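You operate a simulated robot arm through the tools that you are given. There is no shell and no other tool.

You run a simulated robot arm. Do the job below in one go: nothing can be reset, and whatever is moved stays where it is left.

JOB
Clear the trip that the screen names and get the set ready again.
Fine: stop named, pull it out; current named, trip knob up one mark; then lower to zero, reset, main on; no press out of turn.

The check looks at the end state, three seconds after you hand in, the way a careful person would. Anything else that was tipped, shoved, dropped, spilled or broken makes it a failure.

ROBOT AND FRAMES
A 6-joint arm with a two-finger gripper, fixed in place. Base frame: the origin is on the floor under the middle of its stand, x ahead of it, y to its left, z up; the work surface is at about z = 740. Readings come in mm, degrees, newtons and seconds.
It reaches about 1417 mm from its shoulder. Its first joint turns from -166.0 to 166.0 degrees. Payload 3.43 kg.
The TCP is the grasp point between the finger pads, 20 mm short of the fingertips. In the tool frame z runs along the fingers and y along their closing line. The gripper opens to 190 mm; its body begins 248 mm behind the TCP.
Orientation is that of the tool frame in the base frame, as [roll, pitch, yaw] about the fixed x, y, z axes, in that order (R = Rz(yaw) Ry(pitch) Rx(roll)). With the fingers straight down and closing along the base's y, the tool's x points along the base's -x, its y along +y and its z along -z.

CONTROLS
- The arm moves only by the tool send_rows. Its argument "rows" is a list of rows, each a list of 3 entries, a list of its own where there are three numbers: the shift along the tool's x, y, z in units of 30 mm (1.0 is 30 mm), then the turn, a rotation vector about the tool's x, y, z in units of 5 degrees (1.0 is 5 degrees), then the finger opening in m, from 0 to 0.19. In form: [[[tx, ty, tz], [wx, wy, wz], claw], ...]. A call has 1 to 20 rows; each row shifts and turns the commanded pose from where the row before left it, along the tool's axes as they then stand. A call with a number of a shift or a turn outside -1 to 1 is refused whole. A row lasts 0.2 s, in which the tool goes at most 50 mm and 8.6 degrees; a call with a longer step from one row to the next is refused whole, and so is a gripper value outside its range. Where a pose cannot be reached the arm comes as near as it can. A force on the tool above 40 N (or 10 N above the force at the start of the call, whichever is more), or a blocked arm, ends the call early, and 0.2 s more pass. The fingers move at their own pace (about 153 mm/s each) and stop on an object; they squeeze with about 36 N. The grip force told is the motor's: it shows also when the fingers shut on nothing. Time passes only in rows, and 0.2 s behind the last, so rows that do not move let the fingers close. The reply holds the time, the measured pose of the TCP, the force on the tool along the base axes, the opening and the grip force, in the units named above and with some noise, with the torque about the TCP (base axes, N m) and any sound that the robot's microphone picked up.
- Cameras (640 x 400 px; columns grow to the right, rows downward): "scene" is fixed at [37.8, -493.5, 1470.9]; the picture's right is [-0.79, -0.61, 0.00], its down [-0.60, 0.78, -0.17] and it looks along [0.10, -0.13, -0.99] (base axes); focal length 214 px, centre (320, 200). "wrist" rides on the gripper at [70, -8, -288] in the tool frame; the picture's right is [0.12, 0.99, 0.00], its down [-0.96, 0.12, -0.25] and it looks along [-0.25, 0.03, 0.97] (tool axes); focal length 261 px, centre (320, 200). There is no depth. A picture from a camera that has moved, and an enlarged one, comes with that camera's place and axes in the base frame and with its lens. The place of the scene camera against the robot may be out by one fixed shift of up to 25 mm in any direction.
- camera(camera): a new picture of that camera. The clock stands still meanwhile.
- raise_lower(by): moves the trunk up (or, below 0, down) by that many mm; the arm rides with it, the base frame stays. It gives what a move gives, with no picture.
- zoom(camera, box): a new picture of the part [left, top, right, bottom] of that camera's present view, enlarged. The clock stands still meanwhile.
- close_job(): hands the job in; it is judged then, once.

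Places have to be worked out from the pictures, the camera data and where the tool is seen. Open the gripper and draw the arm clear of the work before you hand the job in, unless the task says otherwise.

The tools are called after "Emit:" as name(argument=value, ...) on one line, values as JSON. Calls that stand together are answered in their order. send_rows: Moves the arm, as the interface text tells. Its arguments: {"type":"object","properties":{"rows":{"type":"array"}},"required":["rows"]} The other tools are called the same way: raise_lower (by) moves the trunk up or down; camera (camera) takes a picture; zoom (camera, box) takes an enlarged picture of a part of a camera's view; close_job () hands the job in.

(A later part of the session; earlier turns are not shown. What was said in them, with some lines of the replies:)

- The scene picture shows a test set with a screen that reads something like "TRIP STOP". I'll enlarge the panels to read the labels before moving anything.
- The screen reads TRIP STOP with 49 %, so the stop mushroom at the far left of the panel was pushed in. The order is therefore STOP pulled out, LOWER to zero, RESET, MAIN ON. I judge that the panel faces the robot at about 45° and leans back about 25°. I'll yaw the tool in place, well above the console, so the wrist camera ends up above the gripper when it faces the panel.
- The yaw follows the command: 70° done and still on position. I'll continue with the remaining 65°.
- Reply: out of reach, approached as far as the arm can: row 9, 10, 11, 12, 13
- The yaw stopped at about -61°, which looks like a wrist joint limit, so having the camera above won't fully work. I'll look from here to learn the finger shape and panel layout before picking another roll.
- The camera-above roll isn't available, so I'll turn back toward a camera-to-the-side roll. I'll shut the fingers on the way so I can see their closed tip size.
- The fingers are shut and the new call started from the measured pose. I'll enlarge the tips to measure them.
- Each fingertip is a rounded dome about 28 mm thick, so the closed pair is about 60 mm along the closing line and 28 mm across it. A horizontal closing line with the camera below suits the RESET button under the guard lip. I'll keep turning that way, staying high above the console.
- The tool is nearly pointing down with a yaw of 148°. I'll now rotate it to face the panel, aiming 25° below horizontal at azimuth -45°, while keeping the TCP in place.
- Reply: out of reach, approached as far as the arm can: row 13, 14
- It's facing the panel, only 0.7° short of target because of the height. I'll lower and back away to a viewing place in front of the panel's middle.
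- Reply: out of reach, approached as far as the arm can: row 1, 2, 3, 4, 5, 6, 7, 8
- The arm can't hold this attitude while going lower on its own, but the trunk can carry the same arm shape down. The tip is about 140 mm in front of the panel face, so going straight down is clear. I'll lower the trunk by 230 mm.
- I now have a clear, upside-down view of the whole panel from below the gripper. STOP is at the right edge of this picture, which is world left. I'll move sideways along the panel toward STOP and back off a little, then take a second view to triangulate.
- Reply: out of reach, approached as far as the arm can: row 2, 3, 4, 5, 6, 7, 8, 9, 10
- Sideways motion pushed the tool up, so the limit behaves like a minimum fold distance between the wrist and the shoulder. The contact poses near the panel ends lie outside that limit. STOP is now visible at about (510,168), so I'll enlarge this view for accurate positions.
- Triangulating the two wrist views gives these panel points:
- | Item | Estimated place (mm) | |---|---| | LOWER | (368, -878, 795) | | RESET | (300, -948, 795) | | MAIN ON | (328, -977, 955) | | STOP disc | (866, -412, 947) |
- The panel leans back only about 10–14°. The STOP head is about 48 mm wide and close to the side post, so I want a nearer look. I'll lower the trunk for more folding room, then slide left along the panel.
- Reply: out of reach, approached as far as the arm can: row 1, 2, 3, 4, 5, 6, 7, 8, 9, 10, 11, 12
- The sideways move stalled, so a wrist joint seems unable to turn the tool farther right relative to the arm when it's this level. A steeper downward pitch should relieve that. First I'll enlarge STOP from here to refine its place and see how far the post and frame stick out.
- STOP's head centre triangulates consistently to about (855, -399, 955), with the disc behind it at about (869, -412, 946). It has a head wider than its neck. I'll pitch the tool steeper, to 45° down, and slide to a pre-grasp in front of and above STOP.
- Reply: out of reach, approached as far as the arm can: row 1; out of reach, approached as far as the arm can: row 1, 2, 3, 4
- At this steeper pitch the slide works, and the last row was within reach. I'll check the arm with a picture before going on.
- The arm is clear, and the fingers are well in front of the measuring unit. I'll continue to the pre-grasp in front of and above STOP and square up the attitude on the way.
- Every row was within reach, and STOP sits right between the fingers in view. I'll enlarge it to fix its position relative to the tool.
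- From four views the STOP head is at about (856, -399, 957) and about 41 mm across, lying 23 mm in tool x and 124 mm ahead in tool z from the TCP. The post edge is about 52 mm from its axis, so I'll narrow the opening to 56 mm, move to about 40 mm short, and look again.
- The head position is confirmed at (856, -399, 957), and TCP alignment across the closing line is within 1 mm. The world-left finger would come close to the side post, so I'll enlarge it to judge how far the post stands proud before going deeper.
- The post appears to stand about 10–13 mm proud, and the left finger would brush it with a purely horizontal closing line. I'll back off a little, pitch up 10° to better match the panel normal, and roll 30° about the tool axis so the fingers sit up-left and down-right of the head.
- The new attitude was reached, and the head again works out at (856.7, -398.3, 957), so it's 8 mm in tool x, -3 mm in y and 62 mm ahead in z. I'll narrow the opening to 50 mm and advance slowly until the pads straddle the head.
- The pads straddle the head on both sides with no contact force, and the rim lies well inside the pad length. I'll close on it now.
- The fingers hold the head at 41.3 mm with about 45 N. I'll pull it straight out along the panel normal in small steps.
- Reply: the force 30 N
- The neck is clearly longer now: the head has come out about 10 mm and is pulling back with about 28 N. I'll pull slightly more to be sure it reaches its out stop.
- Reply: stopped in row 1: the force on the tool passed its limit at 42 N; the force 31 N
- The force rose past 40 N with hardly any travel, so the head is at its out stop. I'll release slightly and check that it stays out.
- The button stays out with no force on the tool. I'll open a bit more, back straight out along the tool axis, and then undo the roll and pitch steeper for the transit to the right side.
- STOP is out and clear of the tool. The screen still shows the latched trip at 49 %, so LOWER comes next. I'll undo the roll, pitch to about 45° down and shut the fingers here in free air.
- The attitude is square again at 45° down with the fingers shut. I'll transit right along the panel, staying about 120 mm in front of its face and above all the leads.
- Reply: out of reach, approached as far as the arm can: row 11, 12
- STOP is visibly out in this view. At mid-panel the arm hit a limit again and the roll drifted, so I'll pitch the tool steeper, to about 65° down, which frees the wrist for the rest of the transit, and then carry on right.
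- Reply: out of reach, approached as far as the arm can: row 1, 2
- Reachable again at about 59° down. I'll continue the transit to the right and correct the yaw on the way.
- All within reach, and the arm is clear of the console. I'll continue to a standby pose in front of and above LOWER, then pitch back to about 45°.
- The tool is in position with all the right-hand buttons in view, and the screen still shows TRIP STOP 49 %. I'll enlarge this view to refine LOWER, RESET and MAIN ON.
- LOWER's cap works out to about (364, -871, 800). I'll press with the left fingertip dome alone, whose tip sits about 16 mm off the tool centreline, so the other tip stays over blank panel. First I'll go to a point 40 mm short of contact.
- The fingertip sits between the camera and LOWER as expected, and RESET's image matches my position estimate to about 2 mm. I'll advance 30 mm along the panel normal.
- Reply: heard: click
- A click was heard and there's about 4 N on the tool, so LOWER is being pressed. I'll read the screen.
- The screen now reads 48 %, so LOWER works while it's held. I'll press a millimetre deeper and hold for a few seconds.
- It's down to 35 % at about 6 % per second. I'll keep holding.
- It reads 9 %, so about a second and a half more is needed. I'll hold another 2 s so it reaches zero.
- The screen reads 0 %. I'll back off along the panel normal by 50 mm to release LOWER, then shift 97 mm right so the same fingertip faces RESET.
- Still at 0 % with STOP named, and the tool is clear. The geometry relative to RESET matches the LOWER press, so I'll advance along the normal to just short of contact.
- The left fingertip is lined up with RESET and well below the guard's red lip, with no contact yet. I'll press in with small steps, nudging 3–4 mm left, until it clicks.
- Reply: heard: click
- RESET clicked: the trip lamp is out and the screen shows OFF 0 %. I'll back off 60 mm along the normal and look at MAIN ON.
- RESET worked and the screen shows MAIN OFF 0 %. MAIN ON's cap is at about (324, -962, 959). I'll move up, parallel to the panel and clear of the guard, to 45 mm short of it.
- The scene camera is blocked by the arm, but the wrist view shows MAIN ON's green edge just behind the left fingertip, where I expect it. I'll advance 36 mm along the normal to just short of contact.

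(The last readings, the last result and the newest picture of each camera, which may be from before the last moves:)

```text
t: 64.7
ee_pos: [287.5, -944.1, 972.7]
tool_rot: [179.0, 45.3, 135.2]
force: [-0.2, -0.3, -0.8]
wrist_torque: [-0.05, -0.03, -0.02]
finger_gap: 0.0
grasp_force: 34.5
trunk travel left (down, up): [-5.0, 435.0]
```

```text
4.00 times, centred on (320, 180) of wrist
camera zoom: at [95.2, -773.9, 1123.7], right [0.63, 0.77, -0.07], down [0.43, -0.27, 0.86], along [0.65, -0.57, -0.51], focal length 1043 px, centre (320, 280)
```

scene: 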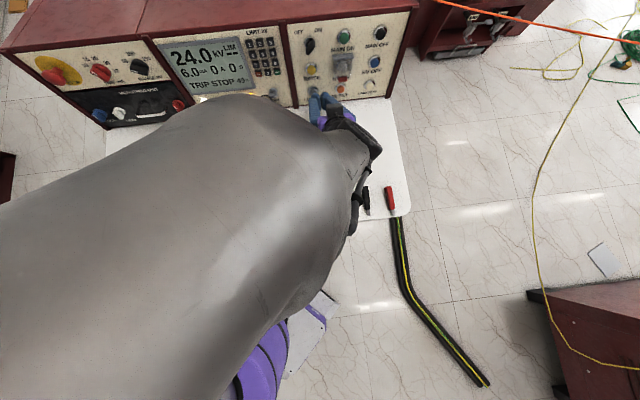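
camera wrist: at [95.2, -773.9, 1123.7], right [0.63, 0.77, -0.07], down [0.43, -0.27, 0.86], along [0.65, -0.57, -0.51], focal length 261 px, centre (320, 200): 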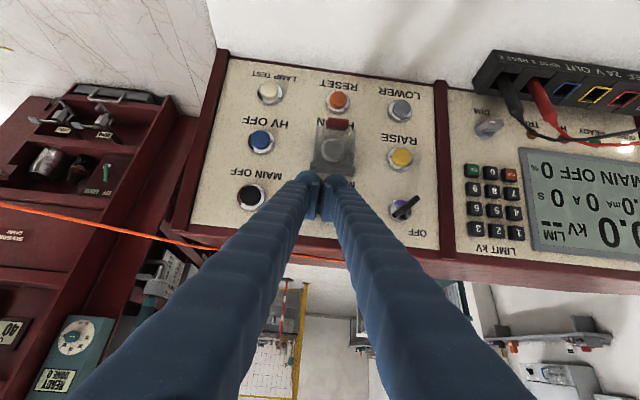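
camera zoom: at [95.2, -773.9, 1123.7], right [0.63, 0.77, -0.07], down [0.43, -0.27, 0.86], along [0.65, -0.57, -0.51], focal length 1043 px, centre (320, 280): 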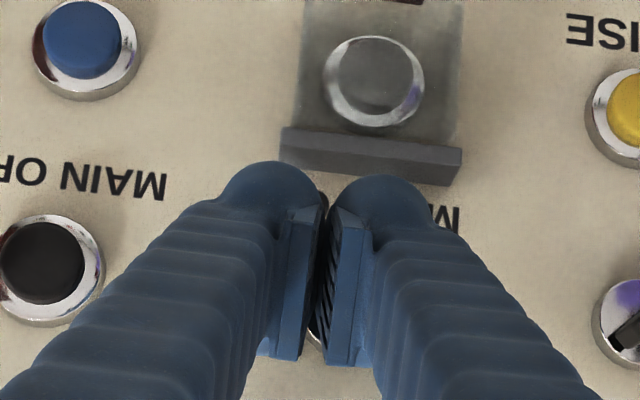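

No contact yet and MAIN ON is still in line. I'll press with 3 mm steps until it clicks.

Emit:
send_rows(rows=[[[-0.0516, 0.03, 0.0856], [0, 0, 0], 0.0], [[-0.0516, 0.03, 0.0856], [0, 0, 0], 0.0], [[-0.0516, 0, 0.0856], [0, 0, 0], 0.0]])

Emit:
camera(camera="wrist")

```text
t: 65.5
ee_pos: [294.4, -948.4, 969.0]
tool_rot: [178.9, 45.4, 135.4]
force: [-0.2, -0.5, -0.3]
wrist_torque: [0.04, -0.03, -0.01]
finger_gap: 0.0
grasp_force: 34.0
trunk travel left (down, up): [-5.0, 435.0]
```

```text
taken
camera wrist: at [102.6, -779.3, 1121.3], right [0.63, 0.77, -0.07], down [0.43, -0.27, 0.86], along [0.65, -0.57, -0.51], focal length 261 px, centre (320, 200)
```

wrist: 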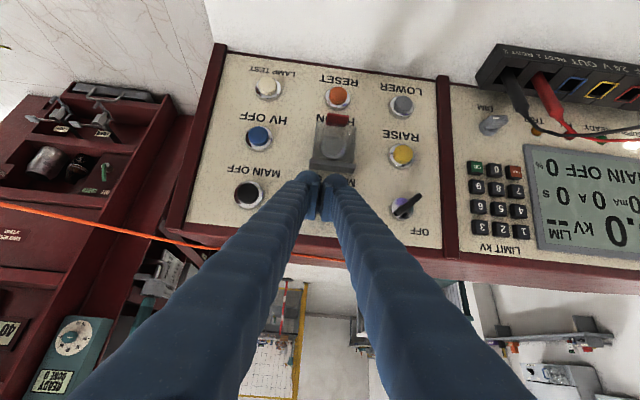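

There's still no contact force and the screen still says MAIN OFF. I'll continue a few more small steps.

Emit:
send_rows(rows=[[[-0.0516, 0, 0.0856], [0, 0, 0], 0.0], [[-0.0516, 0, 0.0856], [0, 0, 0], 0.0]])

Emit:
zoom(camera="wrist", box=[250, 130, 390, 230])

Emit:
zoom(camera="wrist", box=[460, 60, 640, 260])

```text
t: 66.0
ee_pos: [297.4, -950.8, 968.6]
tool_rot: [178.9, 45.4, 135.2]
force: [-3.6, 1.9, 1.9]
wrist_torque: [0.01, -0.08, 0.01]
finger_gap: 0.0
grasp_force: 34.7
trunk travel left (down, up): [-5.0, 435.0]
heard: click
```

```text
4.00 times, centred on (320, 180) of wrist
camera zoom: at [106.6, -782.8, 1119.9], right [0.63, 0.77, -0.07], down [0.43, -0.27, 0.86], along [0.65, -0.57, -0.51], focal length 1043 px, centre (320, 280)
```

zoom: 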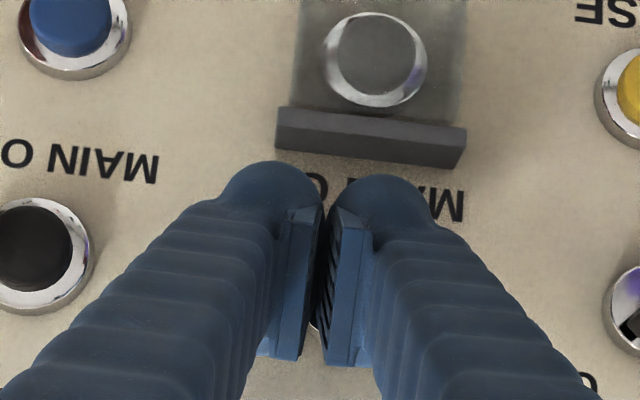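

```text
2.00 times, centred on (550, 160) of wrist
camera zoom: at [106.6, -782.8, 1119.9], right [0.63, 0.77, -0.07], down [0.43, -0.27, 0.86], along [0.65, -0.57, -0.51], focal length 521 px, centre (-140, 280)
```

zoom: 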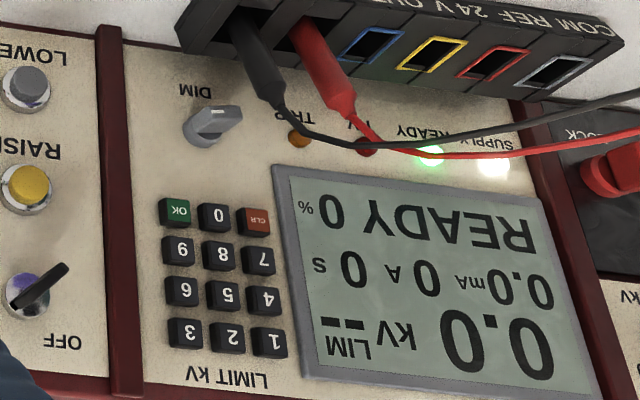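

The screen shows READY 0 % and the green READY lamp is lit. I'll back straight off the button along the normal.

Emit:
send_rows(rows=[[[0.34, 0, -0.57], [0, 0, 0], 0.0], [[0.43, 0, -0.713], [0, 0, 0], 0.0], [[0.43, 0, -0.713], [0, 0, 0], 0.0], [[0.43, 0, -0.713], [0, 0, 0], 0.0], [[0.2, 0, -0.35], [0, 0, 0], 0.0]])

Emit:
camera(camera="wrist")

Emit:
camera(camera="scene")

```text
t: 67.2
ee_pos: [222.9, -881.8, 993.9]
tool_rot: [179.0, 45.4, 135.4]
force: [-0.9, 0.0, 0.6]
wrist_torque: [0.01, 0.06, -0.01]
finger_gap: 0.0
grasp_force: 34.7
trunk travel left (down, up): [-5.0, 435.0]
```

```text
taken
camera wrist: at [31.8, -711.5, 1145.9], right [0.63, 0.77, -0.07], down [0.43, -0.27, 0.86], along [0.65, -0.57, -0.5], focal length 261 px, centre (320, 200)
```

wrist: 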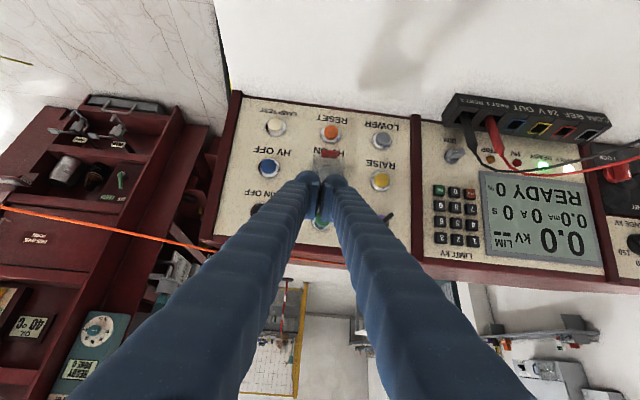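

```text
taken
```

scene: 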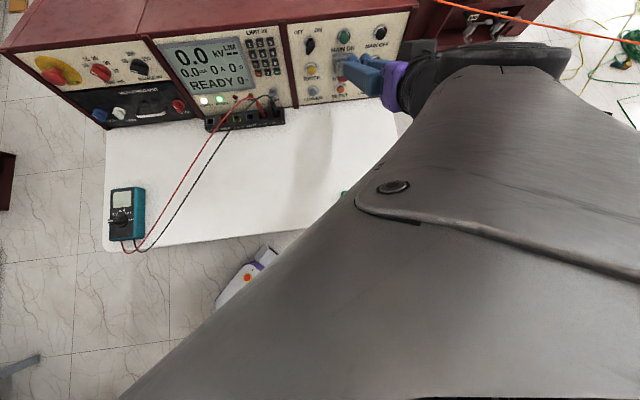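

READY stays lit after release. I'll raise the trunk so the tool comes up and away from the panel, then open the gripper in free air.

Emit:
raise_lower(by=200)

Emit:
send_rows(rows=[[[0, 0, -0.5], [0, 0, 0], 0.05], [[0, 0, -0.5], [0, 0, 0], 0.1], [[0, 0, -0.5], [0, 0, 0], 0.1], [[0, 0, 0], [0, 0, 0], 0.1]])

Emit:
camera(camera="wrist")

Emit:
camera(camera="scene")

```text
t: 69.4
ee_pos: [223.8, -881.2, 1192.7]
tool_rot: [179.0, 45.5, 135.2]
force: [-0.4, -0.2, -1.0]
wrist_torque: [0.01, -0.01, -0.02]
finger_gap: 0.1
grasp_force: 33.9
trunk travel left (down, up): [-205.0, 235.0]
```

```text
t: 70.4
ee_pos: [199.8, -858.7, 1224.5]
tool_rot: [179.0, 45.4, 135.3]
force: [0.1, 0.9, 0.6]
wrist_torque: [0.0, -0.01, -0.02]
finger_gap: 99.9
grasp_force: 0.0
trunk travel left (down, up): [-205.0, 235.0]
```

```text
taken
camera wrist: at [8.6, -689.8, 1376.7], right [0.63, 0.77, -0.07], down [0.43, -0.27, 0.86], along [0.65, -0.57, -0.51], focal length 261 px, centre (320, 200)
```

wrist: 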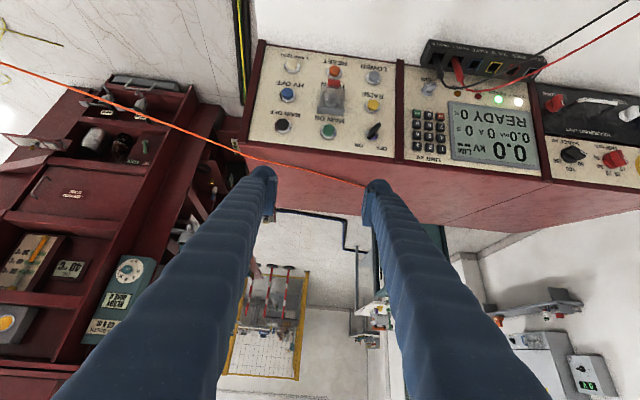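

```text
taken
```

scene: 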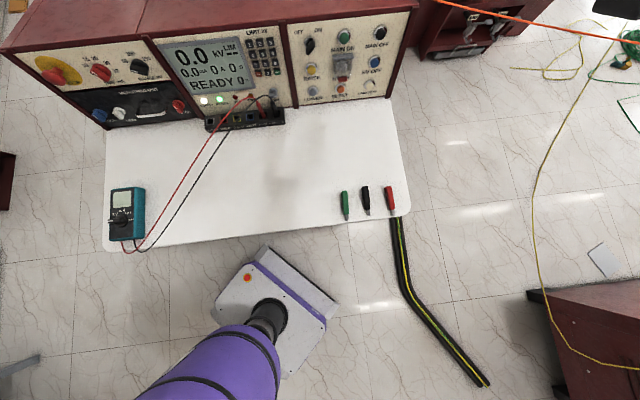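

The tool is up and clear, the gripper is open, and the screen shows READY 0 %. I'll make one last check of the stop button, knobs, buttons and loose items before handing in.

Emit:
zoom(camera="scene", box=[0, 30, 200, 155])

Emit:
zoom(camera="scene", box=[150, 20, 300, 140])

Emit:
zoom(camera="scene", box=[270, 0, 430, 110])

Emit:
send_rows(rows=[[[0, 0, -0.5], [0, 0, 0], 0.15], [[0, 0, -0.5], [0, 0, 0], 0.15], [[0, 0, 0], [0, 0, 0], 0.15]])

```text
3.20 times, centred on (100, 92) of scene
camera zoom: at [37.8, -493.5, 1470.9], right [-0.79, -0.61, 0.0], down [-0.6, 0.78, -0.17], along [0.1, -0.13, -0.99], focal length 686 px, centre (1024, 544)
```

zoom: 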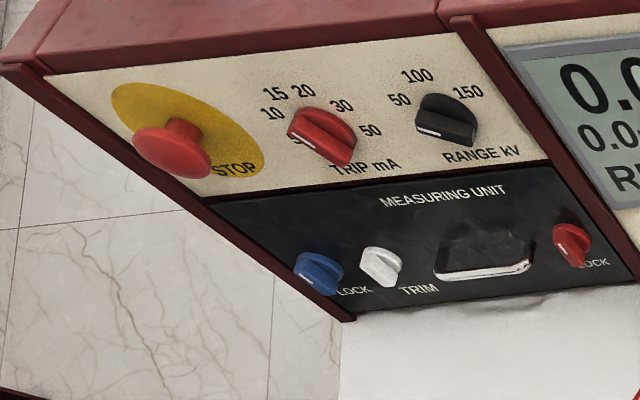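

```text
3.33 times, centred on (225, 80) of scene
camera zoom: at [37.8, -493.5, 1470.9], right [-0.79, -0.61, 0.0], down [-0.6, 0.78, -0.17], along [0.1, -0.13, -0.99], focal length 715 px, centre (637, 600)
```

zoom: 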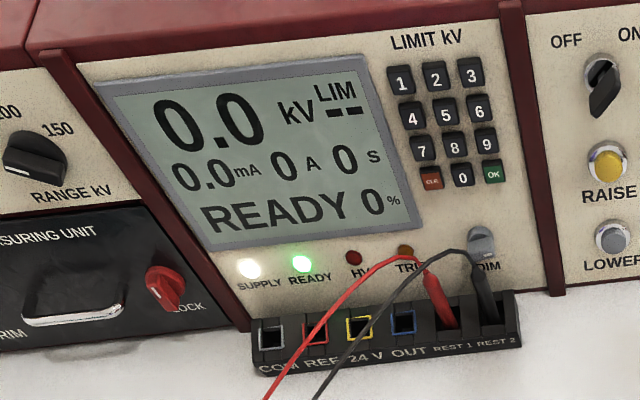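

```text
3.64 times, centred on (350, 55) of scene
camera zoom: at [37.8, -493.5, 1470.9], right [-0.79, -0.61, 0.0], down [-0.6, 0.78, -0.17], along [0.1, -0.13, -0.99], focal length 780 px, centre (211, 727)
```

zoom: 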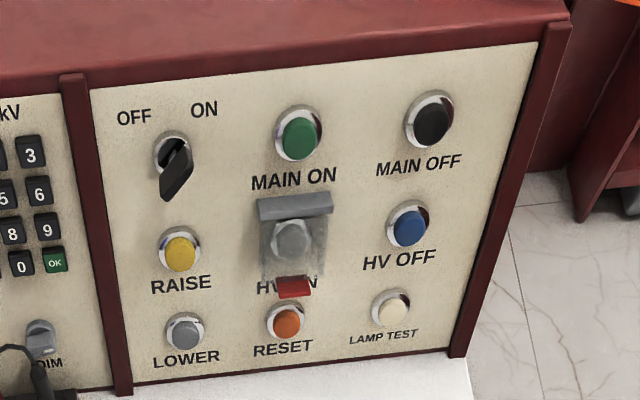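

```text
t: 71.2
ee_pos: [184.2, -843.6, 1246.5]
tool_rot: [178.9, 45.3, 135.3]
force: [-0.3, 0.0, -0.4]
wrist_torque: [-0.01, 0.01, -0.02]
finger_gap: 149.7
grasp_force: 0.0
trunk travel left (down, up): [-205.0, 235.0]
```

STOP is out, the screen reads READY 0 % with the green lamp lit and the trip lamp dark. The knobs, guard, key, leads and clips are where they were, and the arm is clear with the gripper open, so I'm handing the job in.

Emit:
close_job()

```text
The job is handed in.
```

The trip is cleared and the set is ready again: the screen reads READY 0 %, the green READY lamp is lit and the trip lamp is out. The job is handed in, and I don't have the check's result.

- **Trip named:** the screen read TRIP STOP at 49 %. I pulled the stop button out to its end stop and it stayed out. The trip knob was not touched, since the screen did not name current.
- **Lower to zero:** I held LOWER until the screen read 0 %.
- **Reset:** one press of RESET put out the trip lamp, and the screen changed to MAIN OFF 0 %.
- **Main on:** one press of MAIN ON brought up READY.

The only button clicks heard were those three, in that order. In the last pictures the knobs, key, HV ON guard, leads, multimeter and clips were where they started. The arm is drawn back above the panel with the gripper open.
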